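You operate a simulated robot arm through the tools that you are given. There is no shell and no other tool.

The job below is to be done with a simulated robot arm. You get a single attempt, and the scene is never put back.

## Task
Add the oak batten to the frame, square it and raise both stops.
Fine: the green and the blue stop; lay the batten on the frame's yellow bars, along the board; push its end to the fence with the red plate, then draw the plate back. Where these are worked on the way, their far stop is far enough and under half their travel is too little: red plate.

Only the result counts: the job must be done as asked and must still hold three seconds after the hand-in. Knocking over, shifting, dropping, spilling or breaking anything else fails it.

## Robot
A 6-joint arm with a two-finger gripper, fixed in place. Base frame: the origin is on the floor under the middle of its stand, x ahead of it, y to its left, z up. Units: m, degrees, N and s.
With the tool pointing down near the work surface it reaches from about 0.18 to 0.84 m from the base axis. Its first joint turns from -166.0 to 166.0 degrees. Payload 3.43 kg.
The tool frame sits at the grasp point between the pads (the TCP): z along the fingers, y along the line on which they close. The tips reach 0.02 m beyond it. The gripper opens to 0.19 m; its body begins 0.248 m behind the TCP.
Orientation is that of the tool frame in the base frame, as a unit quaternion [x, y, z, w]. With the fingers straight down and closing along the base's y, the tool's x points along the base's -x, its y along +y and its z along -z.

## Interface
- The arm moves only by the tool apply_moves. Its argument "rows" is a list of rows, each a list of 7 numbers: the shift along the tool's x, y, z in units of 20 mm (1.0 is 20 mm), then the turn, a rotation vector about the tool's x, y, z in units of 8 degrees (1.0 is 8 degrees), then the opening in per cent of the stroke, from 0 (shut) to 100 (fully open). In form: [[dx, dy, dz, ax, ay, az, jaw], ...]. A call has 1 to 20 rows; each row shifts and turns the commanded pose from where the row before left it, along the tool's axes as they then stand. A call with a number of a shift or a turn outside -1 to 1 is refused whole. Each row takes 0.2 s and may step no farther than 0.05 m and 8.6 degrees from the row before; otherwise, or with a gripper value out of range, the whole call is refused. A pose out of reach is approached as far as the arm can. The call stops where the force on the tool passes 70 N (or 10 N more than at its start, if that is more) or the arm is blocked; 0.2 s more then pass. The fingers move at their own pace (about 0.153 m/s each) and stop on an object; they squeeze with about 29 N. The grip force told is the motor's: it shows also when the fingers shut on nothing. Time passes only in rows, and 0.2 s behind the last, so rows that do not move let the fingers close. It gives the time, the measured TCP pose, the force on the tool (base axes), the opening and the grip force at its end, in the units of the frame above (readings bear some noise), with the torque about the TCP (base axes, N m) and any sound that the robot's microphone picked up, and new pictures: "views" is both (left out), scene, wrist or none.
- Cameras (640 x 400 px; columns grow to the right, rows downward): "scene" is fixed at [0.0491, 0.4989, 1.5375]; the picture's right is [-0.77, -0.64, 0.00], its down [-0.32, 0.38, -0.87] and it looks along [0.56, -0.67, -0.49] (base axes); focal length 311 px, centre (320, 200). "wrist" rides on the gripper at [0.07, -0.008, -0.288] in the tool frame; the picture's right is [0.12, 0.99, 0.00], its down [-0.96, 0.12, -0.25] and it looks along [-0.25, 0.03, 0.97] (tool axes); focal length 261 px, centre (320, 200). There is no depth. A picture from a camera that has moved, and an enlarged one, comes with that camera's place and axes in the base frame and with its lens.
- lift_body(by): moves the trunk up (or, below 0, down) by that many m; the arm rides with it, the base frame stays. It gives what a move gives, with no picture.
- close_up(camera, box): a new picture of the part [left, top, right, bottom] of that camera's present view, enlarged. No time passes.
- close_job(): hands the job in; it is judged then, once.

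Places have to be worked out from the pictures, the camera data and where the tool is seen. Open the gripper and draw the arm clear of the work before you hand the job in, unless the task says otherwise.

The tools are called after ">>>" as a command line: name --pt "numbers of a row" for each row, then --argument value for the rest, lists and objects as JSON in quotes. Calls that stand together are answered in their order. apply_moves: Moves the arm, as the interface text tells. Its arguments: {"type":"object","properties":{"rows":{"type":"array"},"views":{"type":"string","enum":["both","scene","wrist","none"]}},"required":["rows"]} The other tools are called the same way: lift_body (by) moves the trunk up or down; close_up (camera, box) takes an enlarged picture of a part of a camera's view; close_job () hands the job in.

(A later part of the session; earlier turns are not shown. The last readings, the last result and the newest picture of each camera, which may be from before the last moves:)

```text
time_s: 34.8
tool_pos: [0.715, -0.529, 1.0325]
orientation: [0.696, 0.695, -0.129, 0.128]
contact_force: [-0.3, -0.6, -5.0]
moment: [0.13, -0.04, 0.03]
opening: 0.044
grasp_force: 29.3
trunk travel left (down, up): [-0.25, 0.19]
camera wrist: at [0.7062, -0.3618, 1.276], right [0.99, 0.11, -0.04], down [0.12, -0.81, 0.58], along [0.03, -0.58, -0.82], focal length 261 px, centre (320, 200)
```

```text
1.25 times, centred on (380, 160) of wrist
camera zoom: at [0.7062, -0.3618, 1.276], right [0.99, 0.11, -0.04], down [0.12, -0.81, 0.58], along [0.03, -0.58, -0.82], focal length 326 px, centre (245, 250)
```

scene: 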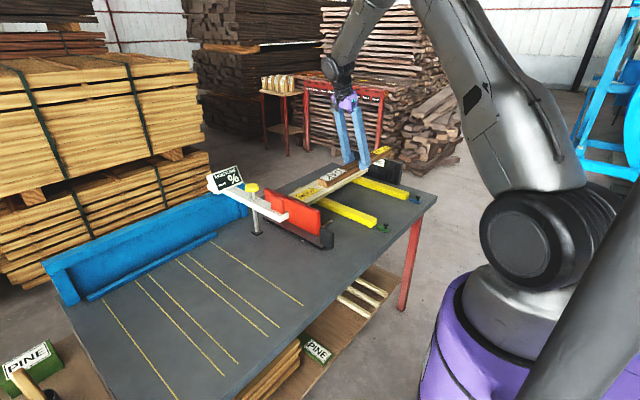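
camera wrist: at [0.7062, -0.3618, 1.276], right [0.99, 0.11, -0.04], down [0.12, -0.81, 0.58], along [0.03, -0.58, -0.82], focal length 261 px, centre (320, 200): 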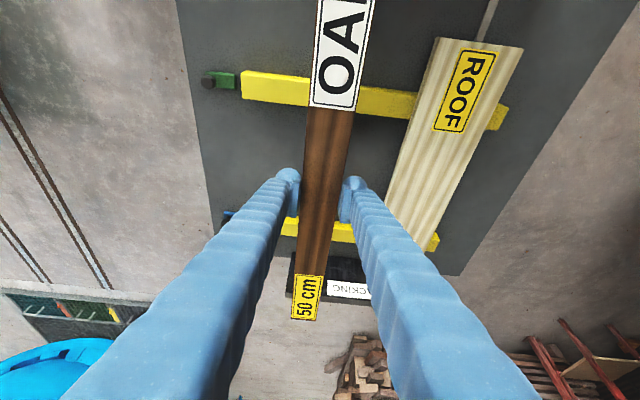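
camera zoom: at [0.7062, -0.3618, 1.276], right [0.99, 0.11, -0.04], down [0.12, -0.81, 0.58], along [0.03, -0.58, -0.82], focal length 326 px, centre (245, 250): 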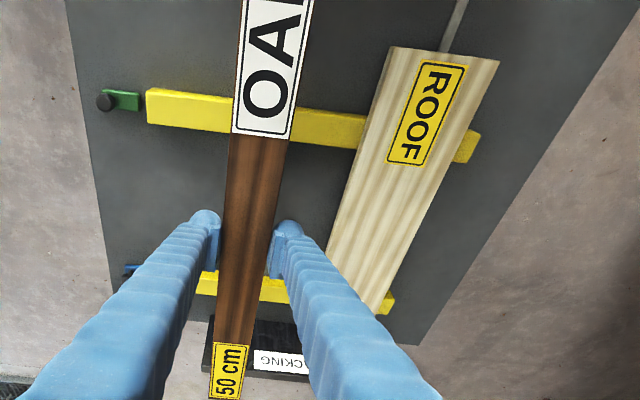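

The pose is reached cleanly. The batten spans about y -0.315 to -0.805 at x≈0.715, clear of fence, plate and spruce, so I lower it to just above the bars.

>>> apply_moves --pt "0.378 0 0.983 0 0 0 0" --pt "0.378 0 0.983 0 0 0 0" --pt "0.378 0 0.983 0 0 0 0" --pt "0.378 0 0.983 0 0 0 0" --pt "0.378 0 0.983 0 0 0 0" --pt "0.378 0 0.983 0 0 0 0" --pt "0.378 0 0.983 0 0 0 0" --pt "0 0 0 0 0 0 0"

>>> close_up --camera "scene" --box '[260, 130, 420, 250]'

>>> close_up --camera "wrist" --box '[220, 0, 540, 320]'

```text
time_s: 36.6
tool_pos: [0.7166, -0.5307, 0.8826]
orientation: [0.695, 0.695, -0.129, 0.13]
contact_force: [-0.6, 0.6, -5.2]
moment: [0.12, 0.0, -0.01]
opening: 0.0438
grasp_force: 29.1
trunk travel left (down, up): [-0.25, 0.19]
camera wrist: at [0.7078, -0.3613, 1.1266], right [0.99, 0.11, -0.04], down [0.12, -0.81, 0.58], along [0.03, -0.58, -0.82], focal length 261 px, centre (320, 200)
```

scene: 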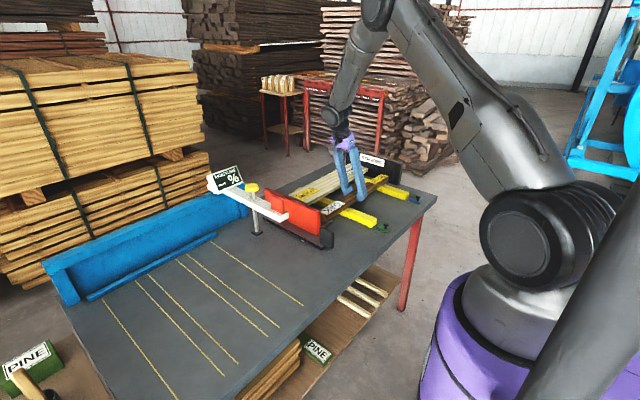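
wrist: 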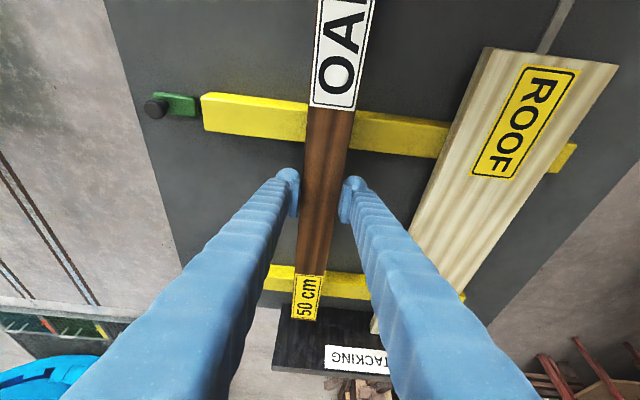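

```text
3.33 times, centred on (340, 190) of scene
camera zoom: at [0.0491, 0.4989, 1.5375], right [-0.77, -0.64, 0.0], down [-0.32, 0.38, -0.87], along [0.56, -0.67, -0.49], focal length 1038 px, centre (253, 233)
```

zoom: 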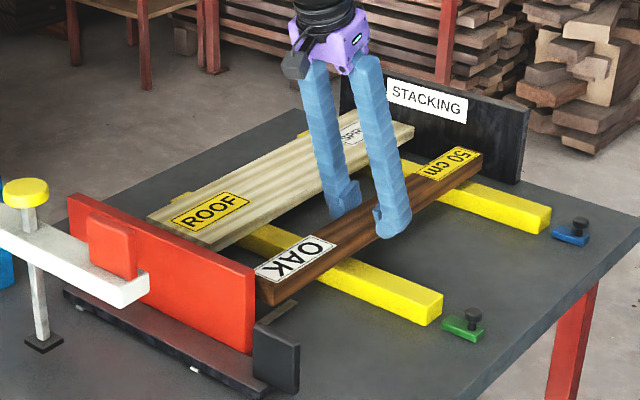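

```text
1.25 times, centred on (380, 160) of wrist
camera zoom: at [0.7078, -0.3613, 1.1266], right [0.99, 0.11, -0.04], down [0.12, -0.81, 0.58], along [0.03, -0.58, -0.82], focal length 326 px, centre (245, 250)
```

zoom: 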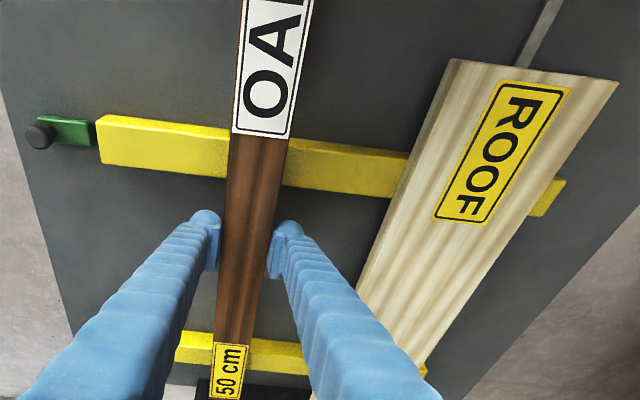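

The batten bottom should be about 1.5–2 cm above the bars. I lower in small steps and watch the vertical force for contact.

>>> apply_moves --pt "0.072 0 0.187 0 0 0 0" --pt "0.072 0 0.187 0 0 0 0" --pt "0.036 0 0.093 0 0 0 0" --views "none"

>>> apply_moves --pt "0.072 0 0.187 0 0 0 0" --views "none"

```text
time_s: 37.4
tool_pos: [0.7169, -0.5296, 0.8749]
orientation: [0.695, 0.695, -0.128, 0.129]
contact_force: [-0.6, -1.1, -4.7]
moment: [0.11, -0.02, 0.01]
opening: 0.0441
grasp_force: 28.5
trunk travel left (down, up): [-0.25, 0.19]
```

```text
time_s: 37.8
tool_pos: [0.7156, -0.5284, 0.8701]
orientation: [0.694, 0.696, -0.128, 0.128]
contact_force: [-0.6, -0.3, -4.8]
moment: [0.08, -0.01, 0.02]
opening: 0.0442
grasp_force: 29.1
trunk travel left (down, up): [-0.25, 0.19]
```

Still hanging free at z=0.870 with 4.8 N. I keep lowering in 2–3 mm steps.

>>> apply_moves --pt "0.054 0 0.14 0 0 0 0" --views "none"

>>> apply_moves --pt "0.054 0 0.14 0 0 0 0" --views "none"

>>> close_up --camera "scene" --box '[310, 160, 400, 220]'

```text
time_s: 38.2
tool_pos: [0.7163, -0.5284, 0.867]
orientation: [0.695, 0.695, -0.129, 0.129]
contact_force: [0.3, 0.6, -4.4]
moment: [0.09, 0.0, 0.02]
opening: 0.0441
grasp_force: 29.3
trunk travel left (down, up): [-0.25, 0.19]
```

```text
time_s: 38.6
tool_pos: [0.7179, -0.529, 0.8644]
orientation: [0.695, 0.695, -0.13, 0.129]
contact_force: [0.2, -0.6, -2.1]
moment: [-0.59, 0.04, -0.07]
opening: 0.0443
grasp_force: 29.6
trunk travel left (down, up): [-0.25, 0.19]
```

```text
6.67 times, centred on (355, 190) of scene
camera zoom: at [0.0491, 0.4989, 1.5375], right [-0.77, -0.64, 0.0], down [-0.32, 0.38, -0.87], along [0.56, -0.67, -0.49], focal length 2076 px, centre (87, 267)
```

zoom: 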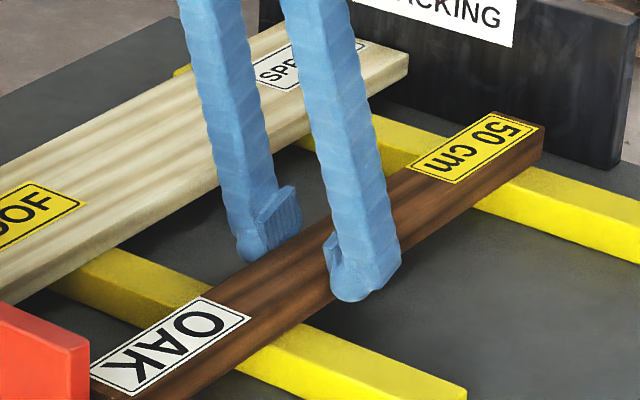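

Contact has started on the far, blue-side bar. I lower about 1.5 mm more so both bars carry the batten.

>>> apply_moves --pt "0.025 0 0.065 0 0 0 0" --views "none"

```text
time_s: 39.0
tool_pos: [0.7171, -0.5286, 0.8635]
orientation: [0.695, 0.696, -0.128, 0.129]
contact_force: [-0.1, -1.8, -0.8]
moment: [-0.05, 0.08, -0.03]
opening: 0.0442
grasp_force: 29.2
trunk travel left (down, up): [-0.25, 0.19]
```

The batten now rests on both bars, with the force near zero and the moment balanced. I open the fingers moderately, enough to clear the batten without touching the spruce.

>>> apply_moves --pt "0 0 0 0 0 0 30" --pt "0 0 0 0 0 0 40" --pt "0 0 0 0 0 0 40"

>>> close_up --camera "scene" --box '[260, 130, 420, 250]'

>>> close_up --camera "wrist" --box '[220, 0, 540, 320]'

```text
time_s: 39.8
tool_pos: [0.7161, -0.5283, 0.863]
orientation: [0.695, 0.695, -0.129, 0.129]
contact_force: [0.3, -0.2, 0.4]
moment: [-0.04, -0.03, -0.05]
opening: 0.0761
grasp_force: 0.1
trunk travel left (down, up): [-0.25, 0.19]
camera wrist: at [0.7079, -0.3608, 1.1063], right [0.99, 0.11, -0.04], down [0.12, -0.81, 0.58], along [0.03, -0.58, -0.82], focal length 261 px, centre (320, 200)
```

scene: 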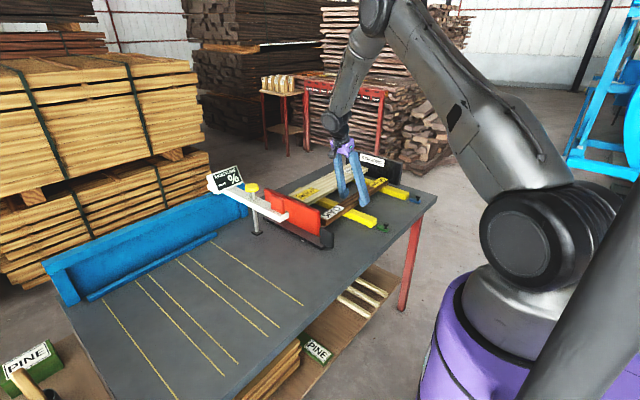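
wrist: 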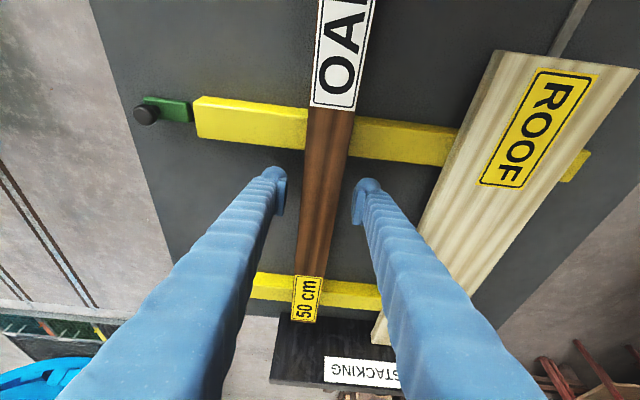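

```text
3.33 times, centred on (340, 190) of scene
camera zoom: at [0.0491, 0.4989, 1.5375], right [-0.77, -0.64, 0.0], down [-0.32, 0.38, -0.87], along [0.56, -0.67, -0.49], focal length 1038 px, centre (253, 233)
```

zoom: 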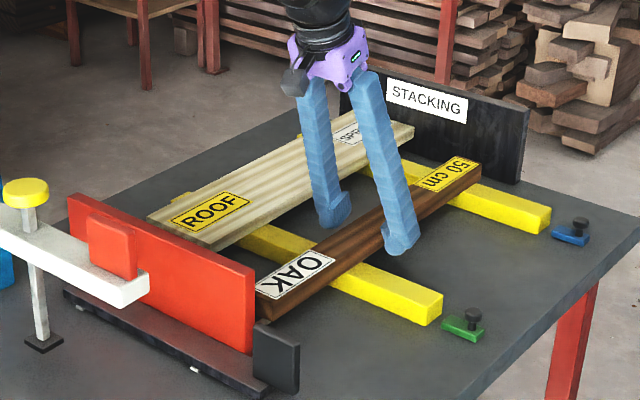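

```text
1.25 times, centred on (380, 160) of wrist
camera zoom: at [0.7079, -0.3608, 1.1063], right [0.99, 0.11, -0.04], down [0.12, -0.81, 0.58], along [0.03, -0.58, -0.82], focal length 326 px, centre (245, 250)
```

zoom: 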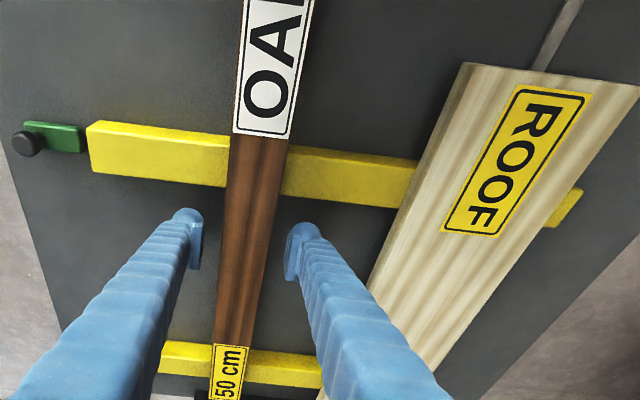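

The batten lies on both yellow bars, free of the fingers and parallel to the spruce. I raise the hand straight up, then turn it back toward the default heading.

>>> apply_moves --pt "-0.18 0 -0.467 0 0 0 40" --pt "-0.359 0 -0.933 0 0 0 40" --pt "-0.359 0 -0.933 0 0 0 40" --pt "-0.359 0 -0.933 0 0 0 40" --pt "-0.359 0 -0.933 0 0 0 40" --pt "-0.359 0 -0.933 0 0 0 40" --pt "-0.359 0 -0.933 0 0 0 40" --pt "-0.359 0 -0.933 0 0 0 40" --pt "-0.359 0 -0.933 0 0 0 40" --pt "-0.359 0 -0.933 0 0 0 40" --pt "-0.359 0 -0.933 0 0 0 40"

>>> close_up --camera "scene" --box '[260, 130, 420, 250]'

```text
time_s: 42.2
tool_pos: [0.7162, -0.5289, 1.0737]
orientation: [0.695, 0.695, -0.129, 0.13]
contact_force: [1.1, -0.2, 0.7]
moment: [-0.01, -0.06, 0.0]
opening: 0.076
grasp_force: 0.0
trunk travel left (down, up): [-0.25, 0.19]
camera wrist: at [0.7071, -0.3616, 1.3177], right [0.99, 0.11, -0.04], down [0.12, -0.81, 0.58], along [0.03, -0.58, -0.82], focal length 261 px, centre (320, 200)
```

scene: 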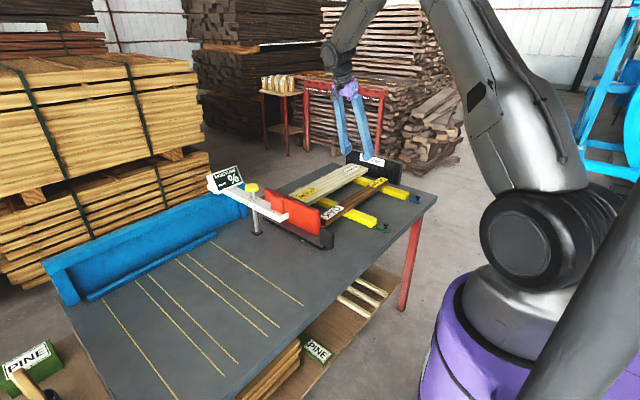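
wrist: 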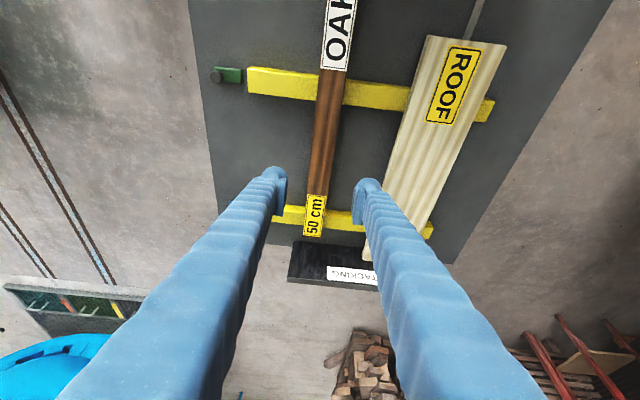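

```text
3.33 times, centred on (340, 190) of scene
camera zoom: at [0.0491, 0.4989, 1.5375], right [-0.77, -0.64, 0.0], down [-0.32, 0.38, -0.87], along [0.56, -0.67, -0.49], focal length 1038 px, centre (253, 233)
```

zoom: 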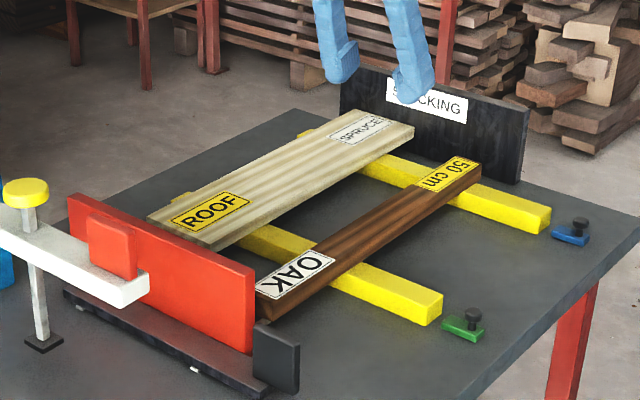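

The batten stays where it was laid. I bring the hand back toward +y, remove the tilt, and start rotating to the default heading so I can work the plate's handle.

>>> apply_moves --pt "0.933 -0.25 -0.359 0 0 0 40" --pt "0.933 -0.25 -0.359 0 0 0 40" --pt "0.933 -0.25 -0.359 0 0 0 40" --pt "0.933 -0.25 -0.359 0 0 0 40" --pt "0.933 -0.25 -0.359 0 0 0 40" --pt "0.933 -0.25 -0.359 0 0 0 40" --pt "0.933 -0.25 -0.359 0 0 0 40" --pt "0.933 -0.25 -0.359 0 0 0 40" --pt "0.933 -0.25 -0.359 0 0 0 40" --pt "0.933 -0.25 -0.359 0 0 0 40" --pt "0 0 0 0 0.88 0 40" --pt "0 0 0 0 0.88 0 40" --pt "0 0 0 0 0.88 0 40" --pt "0 0 0 0 0 -1 40" --pt "0 0 0 0 0 -1 40" --pt "0 0 0 0 0 -1 40" --pt "0 0 0 0 0 -1 40" --pt "0 0 0 0 0 -1 40" --pt "0 0 0 0 0 -1 40" --pt "0 0 0 0 0 -1 40" --views "none"

>>> apply_moves --pt "0 0 0 0 0 -1 40" --pt "0 0 0 0 0 -1 40" --pt "0 0 0 0 0 -1 40" --pt "0 0 0 0 0 -1 40" --pt "0 0 0 0 0 -0.25 40" --pt "0.5 0 0 0 0 0 40" --pt "0.5 0 0 0 0 0 40" --pt "0.5 0 0 0 0 0 40" --pt "0.5 0 0 0 0 0 40" --pt "0.5 0 0 0 0 0 40" --pt "0.5 0 0 0 0 0 40"

>>> close_up --camera "wrist" --box '[220, 150, 480, 400]'

>>> close_up --camera "scene" --box '[260, 180, 380, 260]'

```text
time_s: 46.4
tool_pos: [0.6657, -0.3307, 1.0744]
orientation: [0.291, 0.957, 0.001, 0.0]
contact_force: [0.0, 0.3, -0.5]
moment: [-0.01, 0.0, -0.02]
opening: 0.0761
grasp_force: 0.1
trunk travel left (down, up): [-0.25, 0.19]
```

```text
time_s: 48.8
tool_pos: [0.6043, -0.3273, 1.0732]
orientation: [0.0, 1.0, 0.001, 0.0]
contact_force: [0.8, -0.2, 0.2]
moment: [-0.01, -0.01, 0.02]
opening: 0.0761
grasp_force: 0.0
trunk travel left (down, up): [-0.25, 0.19]
camera wrist: at [0.5342, -0.3372, 1.3612], right [-0.12, 0.99, 0.0], down [0.96, 0.12, 0.25], along [0.25, 0.03, -0.97], focal length 261 px, centre (320, 200)
```

scene: 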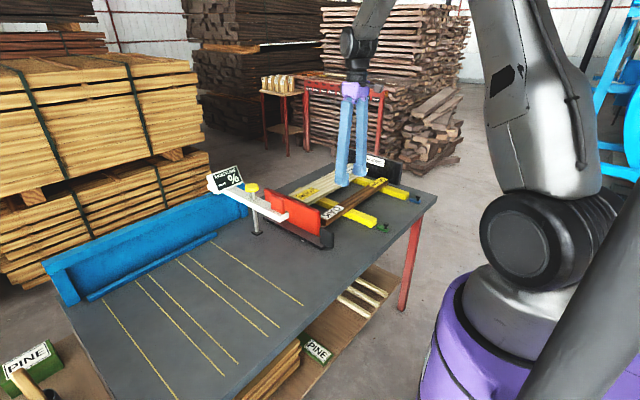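
wrist: 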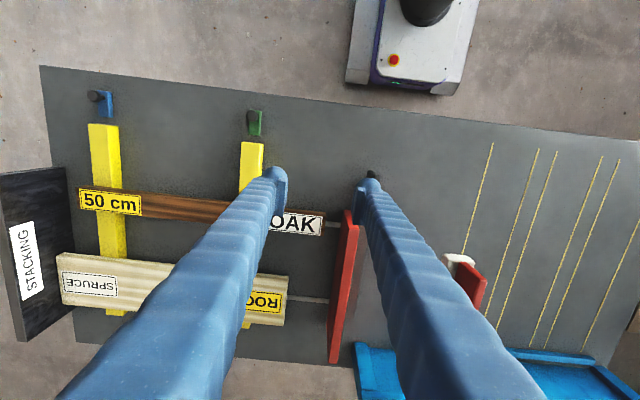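

```text
1.60 times, centred on (350, 275) of wrist
camera zoom: at [0.5342, -0.3372, 1.3612], right [-0.12, 0.99, 0.0], down [0.96, 0.12, 0.25], along [0.25, 0.03, -0.97], focal length 417 px, centre (272, 80)
```

zoom: 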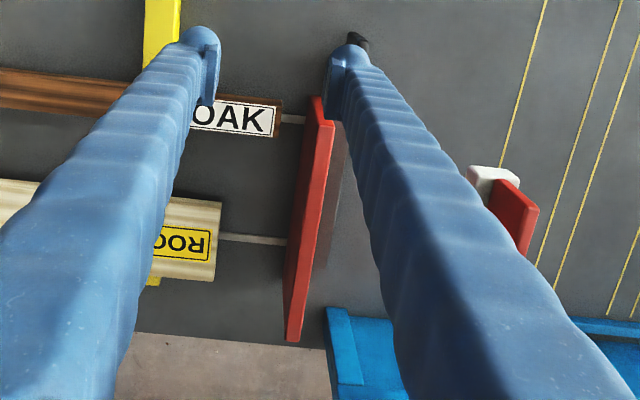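

```text
5.00 times, centred on (320, 220) of scene
camera zoom: at [0.0491, 0.4989, 1.5375], right [-0.77, -0.64, 0.0], down [-0.32, 0.38, -0.87], along [0.56, -0.67, -0.49], focal length 1557 px, centre (320, 100)
```

zoom: 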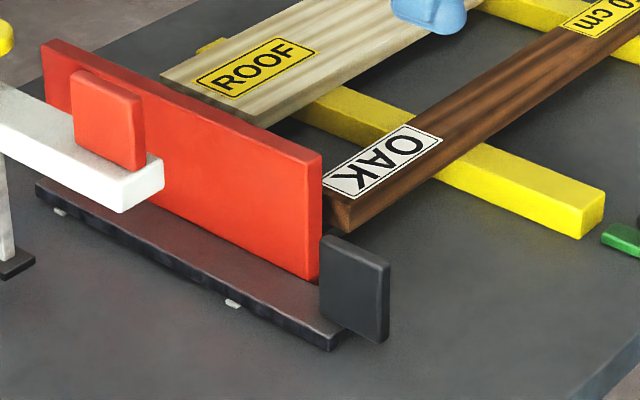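

The batten's OAK end is about 3–4 cm short of the red plate, and the handle is hidden behind a finger. I move the hand over the handle at y≈-0.22 and lower somewhat for a clear view.

>>> apply_moves --pt "0 1 0 0 0 0 60" --pt "0 1 0 0 0 0 60" --pt "0 1 0 0 0 0 60" --pt "0 1 0 0 0 0 60" --pt "0 1 0 0 0 0 60" --pt "0 0.2 1 0 0 0 60" --pt "0 0 1 0 0 0 60"

>>> close_up --camera "wrist" --box '[240, 120, 440, 320]'

```text
time_s: 50.4
tool_pos: [0.6058, -0.2267, 1.0338]
orientation: [0.0, 1.0, 0.001, 0.0]
contact_force: [0.1, -0.1, -0.5]
moment: [0.04, 0.03, 0.0]
opening: 0.1141
grasp_force: 0.1
trunk travel left (down, up): [-0.25, 0.19]
camera wrist: at [0.5345, -0.2354, 1.321], right [-0.12, 0.99, 0.0], down [0.96, 0.12, 0.25], along [0.25, 0.03, -0.97], focal length 261 px, centre (320, 200)
```

scene: 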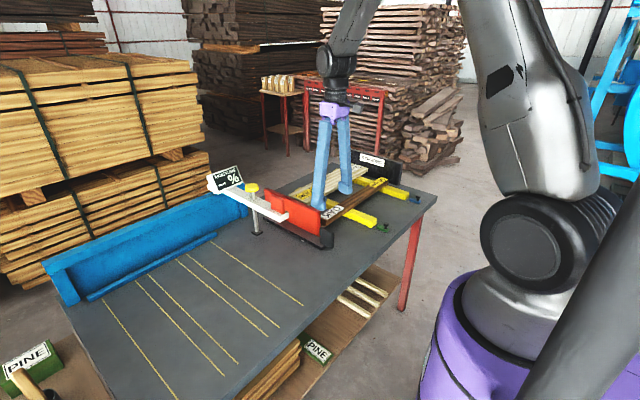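
wrist: 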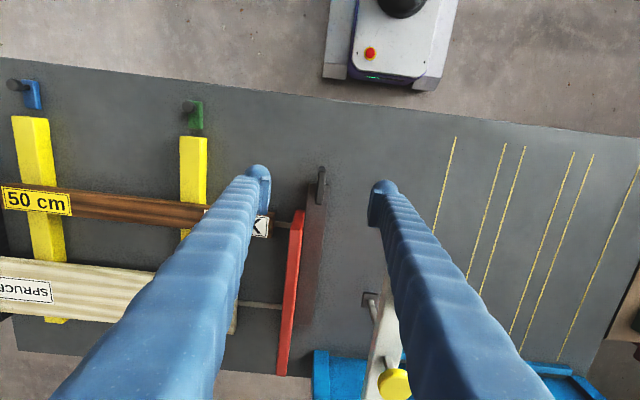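

```text
2.00 times, centred on (340, 220) of wrist
camera zoom: at [0.5345, -0.2354, 1.321], right [-0.12, 0.99, 0.0], down [0.96, 0.12, 0.25], along [0.25, 0.03, -0.97], focal length 521 px, centre (280, 160)
```

zoom: 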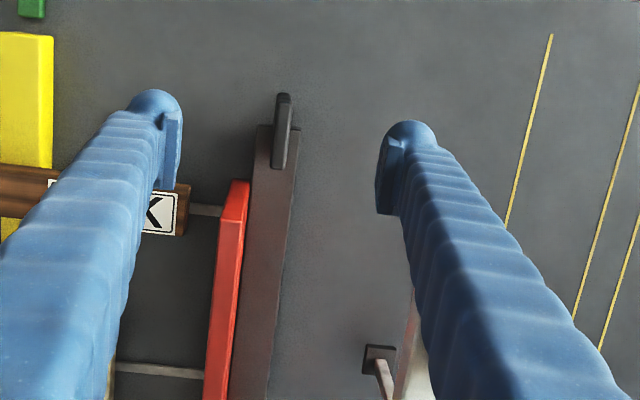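

The handle stands at about x 0.595–0.655, y≈-0.222, z 0.83–0.90, and is about 12 mm thick. I lower over it and close the fingers across it.

>>> apply_moves --pt "-0.1 0.02 1 0 0 0 50" --pt "-0.1 0.02 1 0 0 0 50" --pt "-0.1 0.02 1 0 0 0 50" --pt "-0.1 0.02 1 0 0 0 50" --pt "-0.1 0.02 1 0 0 0 50" --pt "-0.1 0.02 1 0 0 0 50" --pt "-0.1 0.02 1 0 0 0 50" --pt "-0.1 0.02 0.9 0 0 0 50"

>>> close_up --camera "scene" --box '[280, 180, 400, 260]'

>>> close_up --camera "wrist" --box '[240, 120, 440, 320]'

```text
time_s: 52.2
tool_pos: [0.6229, -0.2241, 0.8758]
orientation: [0.0, 1.0, 0.0, 0.0]
contact_force: [0.4, 0.5, -0.3]
moment: [-0.01, 0.07, 0.0]
opening: 0.0949
grasp_force: 0.0
trunk travel left (down, up): [-0.25, 0.19]
camera wrist: at [0.5512, -0.232, 1.1632], right [-0.12, 0.99, 0.0], down [0.96, 0.12, 0.25], along [0.25, 0.03, -0.97], focal length 261 px, centre (320, 200)
```

scene: 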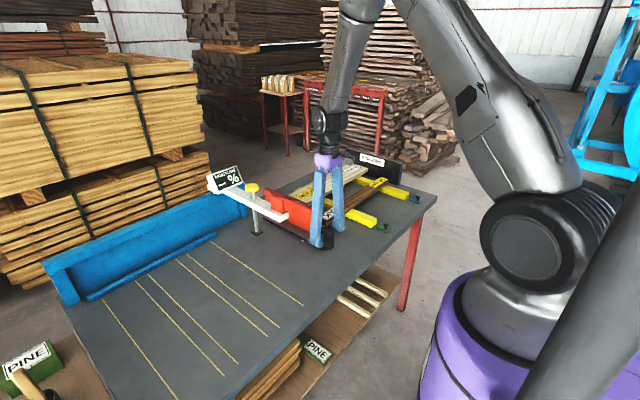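
wrist: 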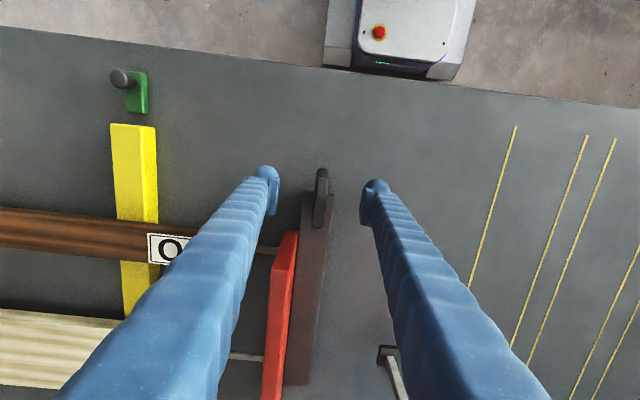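

```text
5.00 times, centred on (340, 220) of scene
camera zoom: at [0.0491, 0.4989, 1.5375], right [-0.77, -0.64, 0.0], down [-0.32, 0.38, -0.87], along [0.56, -0.67, -0.49], focal length 1557 px, centre (220, 100)
```

zoom: 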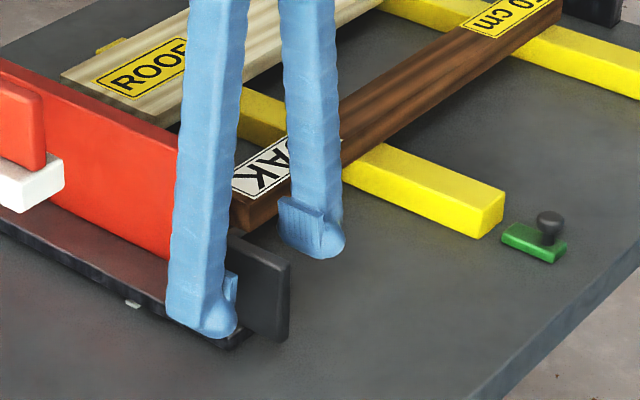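

```text
2.00 times, centred on (340, 220) of wrist
camera zoom: at [0.5512, -0.232, 1.1632], right [-0.12, 0.99, 0.0], down [0.96, 0.12, 0.25], along [0.25, 0.03, -0.97], focal length 521 px, centre (280, 160)
```

zoom: 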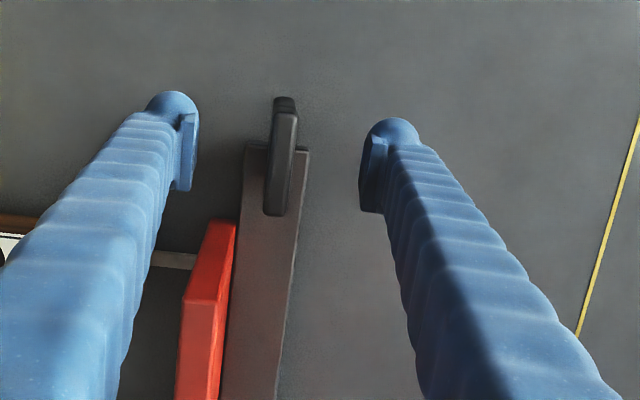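

The handle stands centred between the pads. I close on it.

>>> apply_moves --pt "0 0 0 0 0 0 0" --pt "0 0 0 0 0 0 0" --pt "0 0 0 0 0 0 0" --pt "0 0 0 0 0 0 0" --views "scene"

>>> close_up --camera "scene" --box '[280, 180, 400, 260]'

```text
time_s: 53.2
tool_pos: [0.6218, -0.2222, 0.8777]
orientation: [0.0, 1.0, 0.0, 0.0]
contact_force: [2.1, -0.4, -4.0]
moment: [0.02, -0.15, -0.03]
opening: 0.0133
grasp_force: 45.1
trunk travel left (down, up): [-0.25, 0.19]
```

scene: 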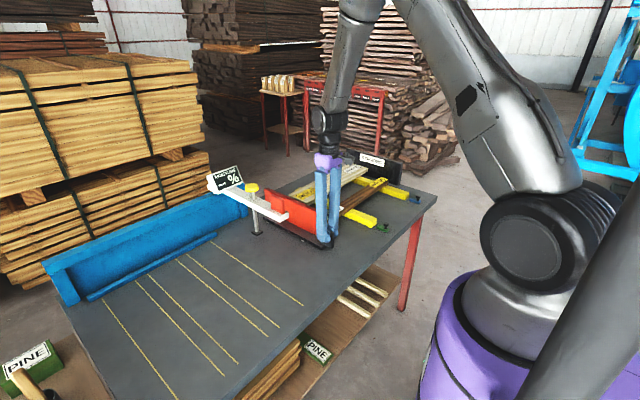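

```text
5.00 times, centred on (340, 220) of scene
camera zoom: at [0.0491, 0.4989, 1.5375], right [-0.77, -0.64, 0.0], down [-0.32, 0.38, -0.87], along [0.56, -0.67, -0.49], focal length 1557 px, centre (220, 100)
```

zoom: 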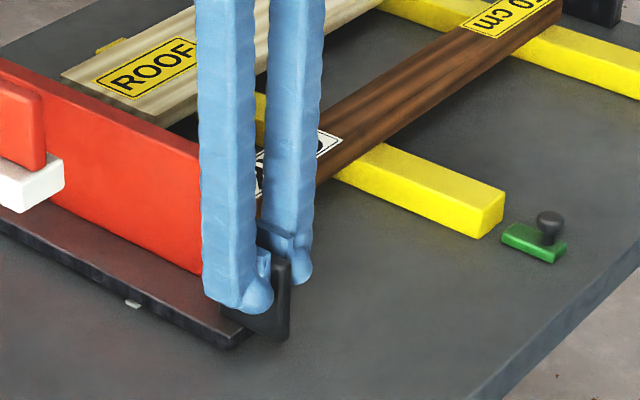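

The handle is held at 13 mm opening. I push the plate toward -y gently, 4 cm first.

>>> apply_moves --pt "0 -0.25 0 0 0 0 0" --pt "0 -0.5 0 0 0 0 0" --pt "0 -0.5 0 0 0 0 0" --pt "0 -0.5 0 0 0 0 0" --pt "0 -0.25 0 0 0 0 0"

>>> close_up --camera "scene" --box '[260, 150, 400, 250]'

```text
time_s: 54.4
tool_pos: [0.6208, -0.2599, 0.8762]
orientation: [0.0, 1.0, 0.001, 0.0]
contact_force: [1.4, 2.0, -11.2]
moment: [0.03, -0.03, -0.07]
opening: 0.0127
grasp_force: 45.0
trunk travel left (down, up): [-0.25, 0.19]
camera wrist: at [0.5511, -0.2701, 1.1634], right [-0.12, 0.99, 0.0], down [0.96, 0.12, 0.25], along [0.25, 0.03, -0.97], focal length 261 px, centre (320, 200)
```

scene: 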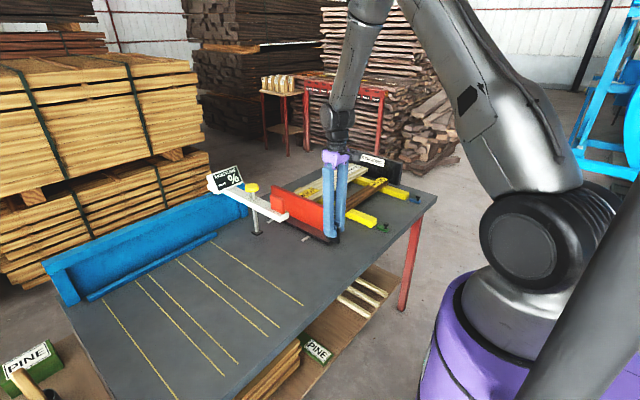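
wrist: 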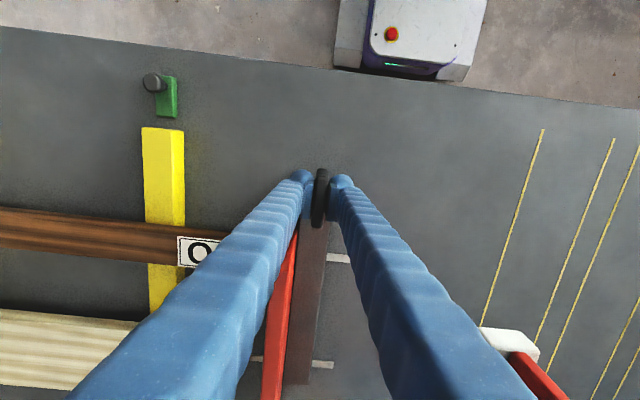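

```text
4.00 times, centred on (330, 200) of scene
camera zoom: at [0.0491, 0.4989, 1.5375], right [-0.77, -0.64, 0.0], down [-0.32, 0.38, -0.87], along [0.56, -0.67, -0.49], focal length 1246 px, centre (280, 200)
```

zoom: 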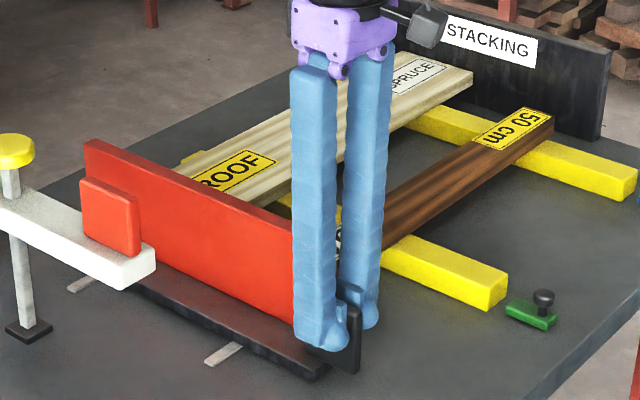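

The plate slides freely and its rails show behind it. I keep pushing with a slight downward relief, watching the force as it meets the batten.

>>> apply_moves --pt "0 -0.4 0.03 0 0 0 0" --pt "0 -0.4 0.03 0 0 0 0" --pt "0 -0.4 0 0 0 0 0" --views "none"

>>> close_up --camera "scene" --box '[260, 150, 400, 250]'

```text
time_s: 55.2
tool_pos: [0.6207, -0.2856, 0.8762]
orientation: [-0.001, 1.0, 0.002, 0.001]
contact_force: [-0.8, 0.8, 15.0]
moment: [0.04, 0.46, -0.03]
opening: 0.013
grasp_force: 45.2
trunk travel left (down, up): [-0.25, 0.19]
```

```text
4.00 times, centred on (330, 200) of scene
camera zoom: at [0.0491, 0.4989, 1.5375], right [-0.77, -0.64, 0.0], down [-0.32, 0.38, -0.87], along [0.56, -0.67, -0.49], focal length 1246 px, centre (280, 200)
```

zoom: 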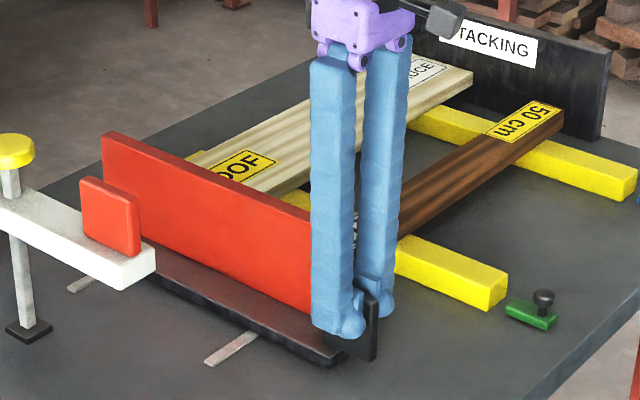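

The batten has started to move with the plate, since its "50 cm" end shifted toward the fence. I undo part of the downward relief and keep pushing.

>>> apply_moves --pt "0 -0.4 -0.025 0 0 0 0" --pt "0 -0.4 0 0 0 0 0" --pt "0 -0.4 0 0 0 0 0" --views "none"

>>> close_up --camera "scene" --box '[260, 150, 400, 250]'

```text
time_s: 56.0
tool_pos: [0.6222, -0.3083, 0.8776]
orientation: [0.0, 1.0, 0.001, 0.001]
contact_force: [-0.1, 0.7, 14.5]
moment: [0.02, -0.28, -0.09]
opening: 0.0131
grasp_force: 44.6
trunk travel left (down, up): [-0.25, 0.19]
```

```text
4.00 times, centred on (330, 200) of scene
camera zoom: at [0.0491, 0.4989, 1.5375], right [-0.77, -0.64, 0.0], down [-0.32, 0.38, -0.87], along [0.56, -0.67, -0.49], focal length 1246 px, centre (280, 200)
```

zoom: 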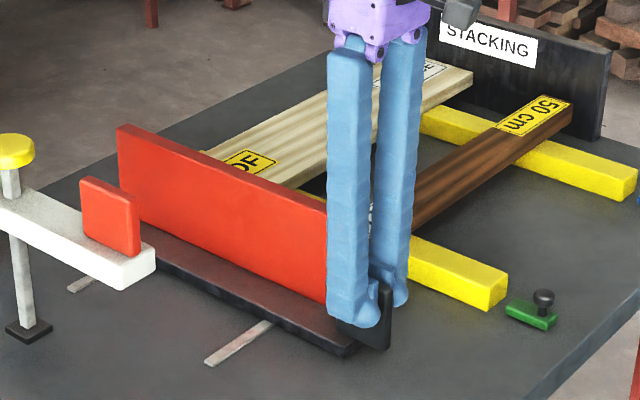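

The batten is close to the fence. I go on in 4 mm steps and check the pushing force.

>>> apply_moves --pt "0 -0.2 -0.02 0 0 0 0" --pt "0 -0.2 0 0 0 0 0" --views "none"

>>> close_up --camera "scene" --box '[350, 150, 430, 200]'

```text
time_s: 56.6
tool_pos: [0.6223, -0.3171, 0.8755]
orientation: [0.0, 1.0, 0.001, 0.0]
contact_force: [-0.1, 2.7, 10.0]
moment: [0.11, 0.28, -0.02]
opening: 0.0129
grasp_force: 44.9
trunk travel left (down, up): [-0.25, 0.19]
```

```text
8.00 times, centred on (390, 175) of scene
camera zoom: at [0.0491, 0.4989, 1.5375], right [-0.77, -0.64, 0.0], down [-0.32, 0.38, -0.87], along [0.56, -0.67, -0.49], focal length 2491 px, centre (-240, 400)
```

zoom: 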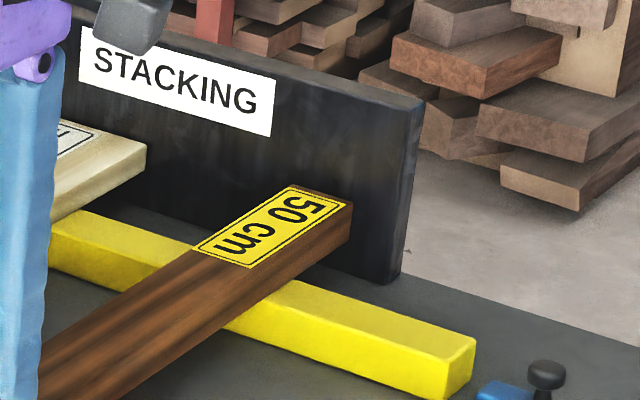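

The batten end is nearly at the fence with only about 3 N of push force. I take further 4 mm steps.

>>> apply_moves --pt "0 -0.2 -0.02 0 0 0 0" --pt "0 -0.2 0 0 0 0 0" --views "none"

>>> close_up --camera "scene" --box '[350, 150, 430, 200]'

```text
time_s: 57.2
tool_pos: [0.6223, -0.3258, 0.8748]
orientation: [0.0, 1.0, 0.001, 0.0]
contact_force: [-1.4, 1.7, 0.8]
moment: [0.04, -0.27, -0.08]
opening: 0.013
grasp_force: 44.4
trunk travel left (down, up): [-0.25, 0.19]
```

```text
8.00 times, centred on (390, 175) of scene
camera zoom: at [0.0491, 0.4989, 1.5375], right [-0.77, -0.64, 0.0], down [-0.32, 0.38, -0.87], along [0.56, -0.67, -0.49], focal length 2491 px, centre (-240, 400)
```

zoom: 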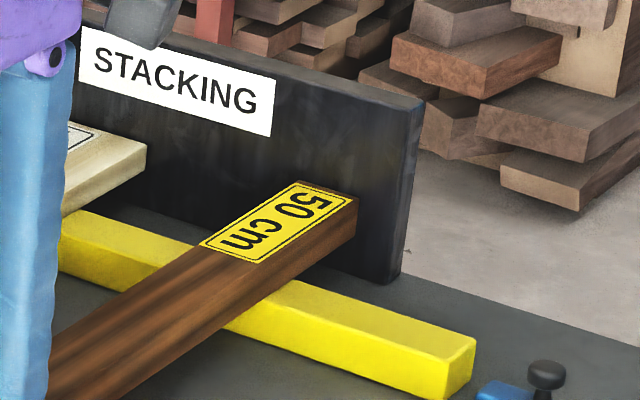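

The batten still slides freely with low force. I continue in small steps until the plate meets its stop or the batten meets the fence.

>>> apply_moves --pt "0 -0.2 0 0 0 0 0" --pt "0 -0.15 0 0 0 0 0" --views "none"

>>> close_up --camera "scene" --box '[350, 150, 430, 200]'

```text
time_s: 57.8
tool_pos: [0.6223, -0.3277, 0.8762]
orientation: [-0.001, 1.0, 0.002, -0.001]
contact_force: [9.6, 50.6, 5.4]
moment: [0.44, -0.73, -0.1]
opening: 0.013
grasp_force: 44.9
trunk travel left (down, up): [-0.25, 0.19]
```

```text
8.00 times, centred on (390, 175) of scene
camera zoom: at [0.0491, 0.4989, 1.5375], right [-0.77, -0.64, 0.0], down [-0.32, 0.38, -0.87], along [0.56, -0.67, -0.49], focal length 2491 px, centre (-240, 400)
```

zoom: 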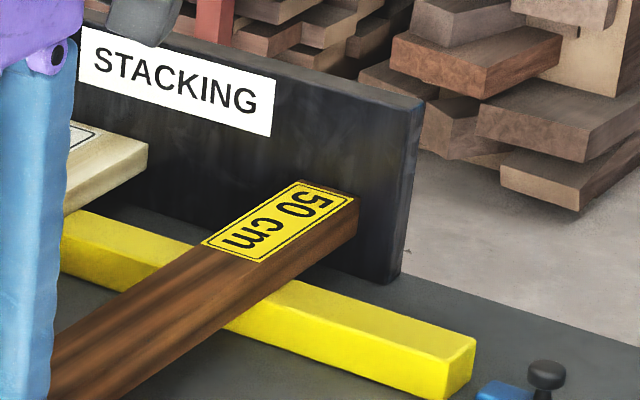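

The push force rose to 50 N at y=-0.328, so the plate is at its end or the batten is against the fence. I look closely at both ends before drawing back.

>>> close_up --camera "scene" --box '[376, 160, 408, 184]'

>>> close_up --camera "scene" --box '[280, 170, 380, 240]'

>>> close_up --camera "wrist" --box '[0, 150, 320, 400]'

```text
16.00 times, centred on (392, 172) of scene
camera zoom: at [0.0491, 0.4989, 1.5375], right [-0.77, -0.64, 0.0], down [-0.32, 0.38, -0.87], along [0.56, -0.67, -0.49], focal length 4982 px, centre (-832, 648)
```

zoom: 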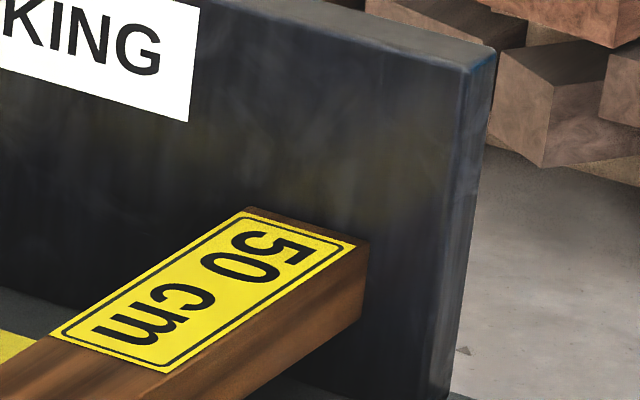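

```text
5.71 times, centred on (330, 205) of scene
camera zoom: at [0.0491, 0.4989, 1.5375], right [-0.77, -0.64, 0.0], down [-0.32, 0.38, -0.87], along [0.56, -0.67, -0.49], focal length 1779 px, centre (263, 171)
```

zoom: 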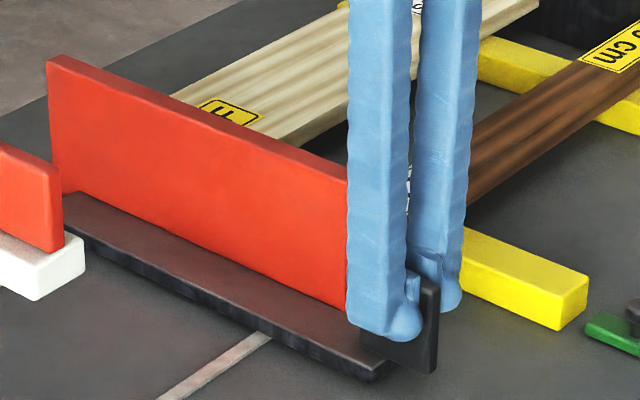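

```text
1.60 times, centred on (160, 275) of wrist
camera zoom: at [0.5518, -0.3372, 1.1635], right [-0.12, 0.99, 0.0], down [0.96, 0.12, 0.25], along [0.24, 0.03, -0.97], focal length 417 px, centre (576, 80)
```

zoom: 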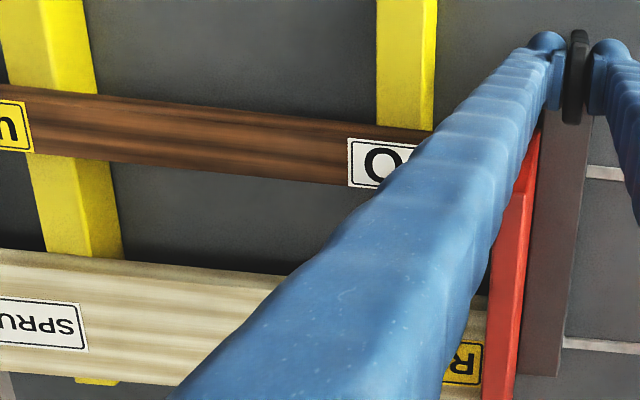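

The batten's end now meets the fence and the plate is at its end of travel. I draw the plate back toward its starting place at handle y≈-0.222.

>>> apply_moves --pt "0 0.25 0 0 0 0 0" --pt "0 0.4 0 0 0 0 0" --pt "0 0.5 0 0 0 0 0" --pt "0 0.5 0 0 0 0 0" --pt "0 0.5 0 0 0 0 0" --pt "0 0.5 0 0 0 0 0" --pt "0 0.5 0 0 0 0 0" --pt "0 0.5 0 0 0 0 0" --pt "0 0.5 0 0 0 0 0" --pt "0 0.5 0 0 0 0 0" --pt "0 0.5 0 0 0 0 0"

>>> close_up --camera "scene" --box '[260, 150, 420, 250]'

>>> close_up --camera "scene" --box '[350, 150, 430, 200]'

```text
time_s: 60.2
tool_pos: [0.6222, -0.2304, 0.8775]
orientation: [0.0, 1.0, 0.002, 0.0]
contact_force: [2.5, 3.1, -17.5]
moment: [-0.06, -0.37, 0.01]
opening: 0.0128
grasp_force: 45.3
trunk travel left (down, up): [-0.25, 0.19]
camera wrist: at [0.5513, -0.2394, 1.1634], right [-0.12, 0.99, 0.0], down [0.96, 0.11, 0.25], along [0.24, 0.03, -0.97], focal length 261 px, centre (320, 200)
```

scene: 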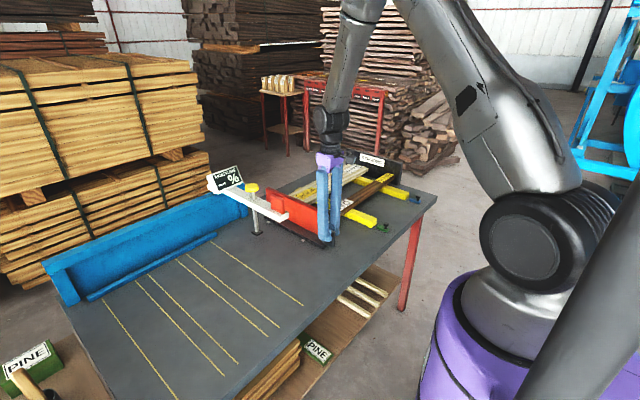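
wrist: 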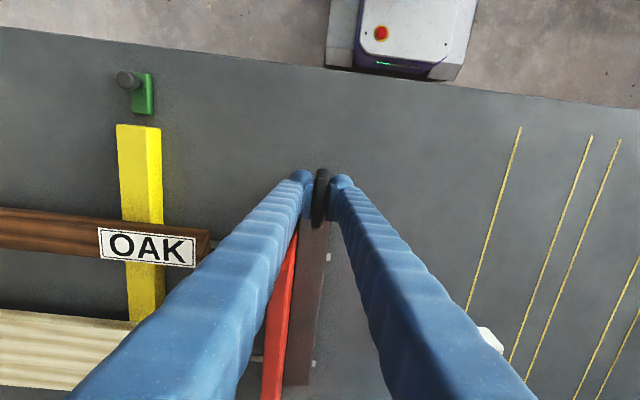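

```text
4.00 times, centred on (340, 200) of scene
camera zoom: at [0.0491, 0.4989, 1.5375], right [-0.77, -0.64, 0.0], down [-0.32, 0.38, -0.87], along [0.56, -0.67, -0.49], focal length 1246 px, centre (240, 200)
```

zoom: 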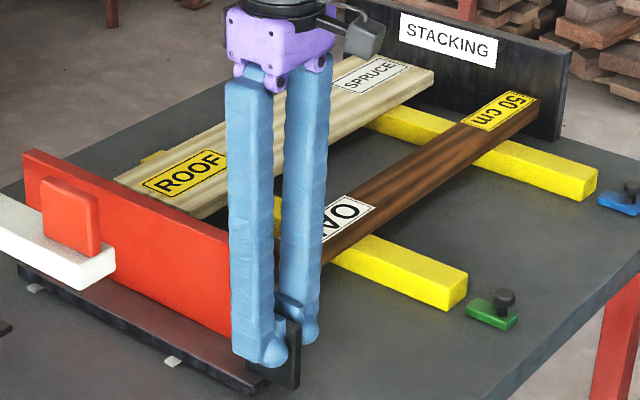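

```text
8.00 times, centred on (390, 175) of scene
camera zoom: at [0.0491, 0.4989, 1.5375], right [-0.77, -0.64, 0.0], down [-0.32, 0.38, -0.87], along [0.56, -0.67, -0.49], focal length 2491 px, centre (-240, 400)
```

zoom: 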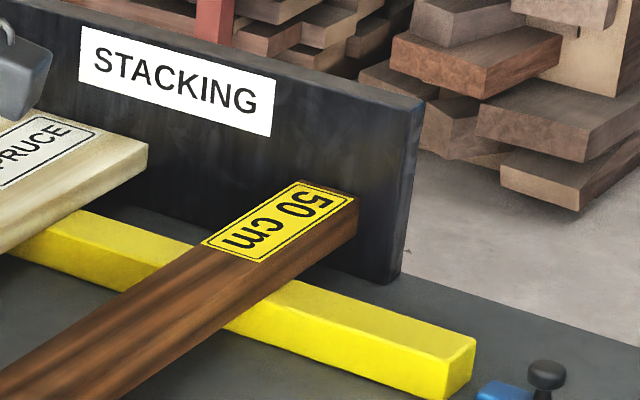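

The plate is nearly home, with the handle at y=-0.230, and the batten stayed at the fence. I draw it the last 8–9 mm while easing the vertical force, then check.

>>> apply_moves --pt "0 0.25 0.03 0 0 0 0" --pt "0 0.2 0.02 0 0 0 0" --pt "0 0 0 0 0 0 0" --views "none"

>>> close_up --camera "scene" --box '[260, 170, 380, 250]'

```text
time_s: 61.0
tool_pos: [0.6217, -0.2226, 0.8762]
orientation: [0.001, 1.0, 0.001, 0.002]
contact_force: [-2.7, -16.8, 1.1]
moment: [-0.17, 0.65, -0.02]
opening: 0.013
grasp_force: 44.9
trunk travel left (down, up): [-0.25, 0.19]
```

```text
5.00 times, centred on (320, 210) of scene
camera zoom: at [0.0491, 0.4989, 1.5375], right [-0.77, -0.64, 0.0], down [-0.32, 0.38, -0.87], along [0.56, -0.67, -0.49], focal length 1557 px, centre (320, 150)
```

zoom: 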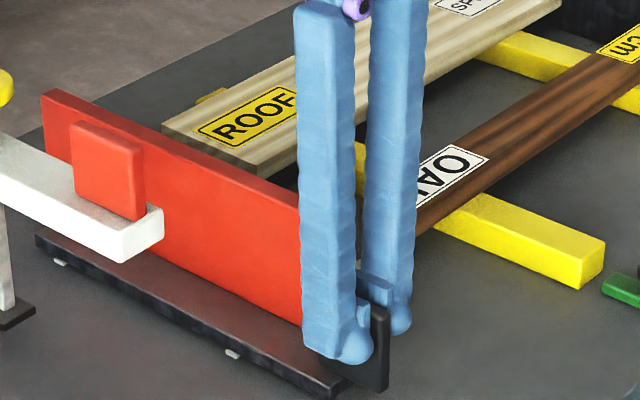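

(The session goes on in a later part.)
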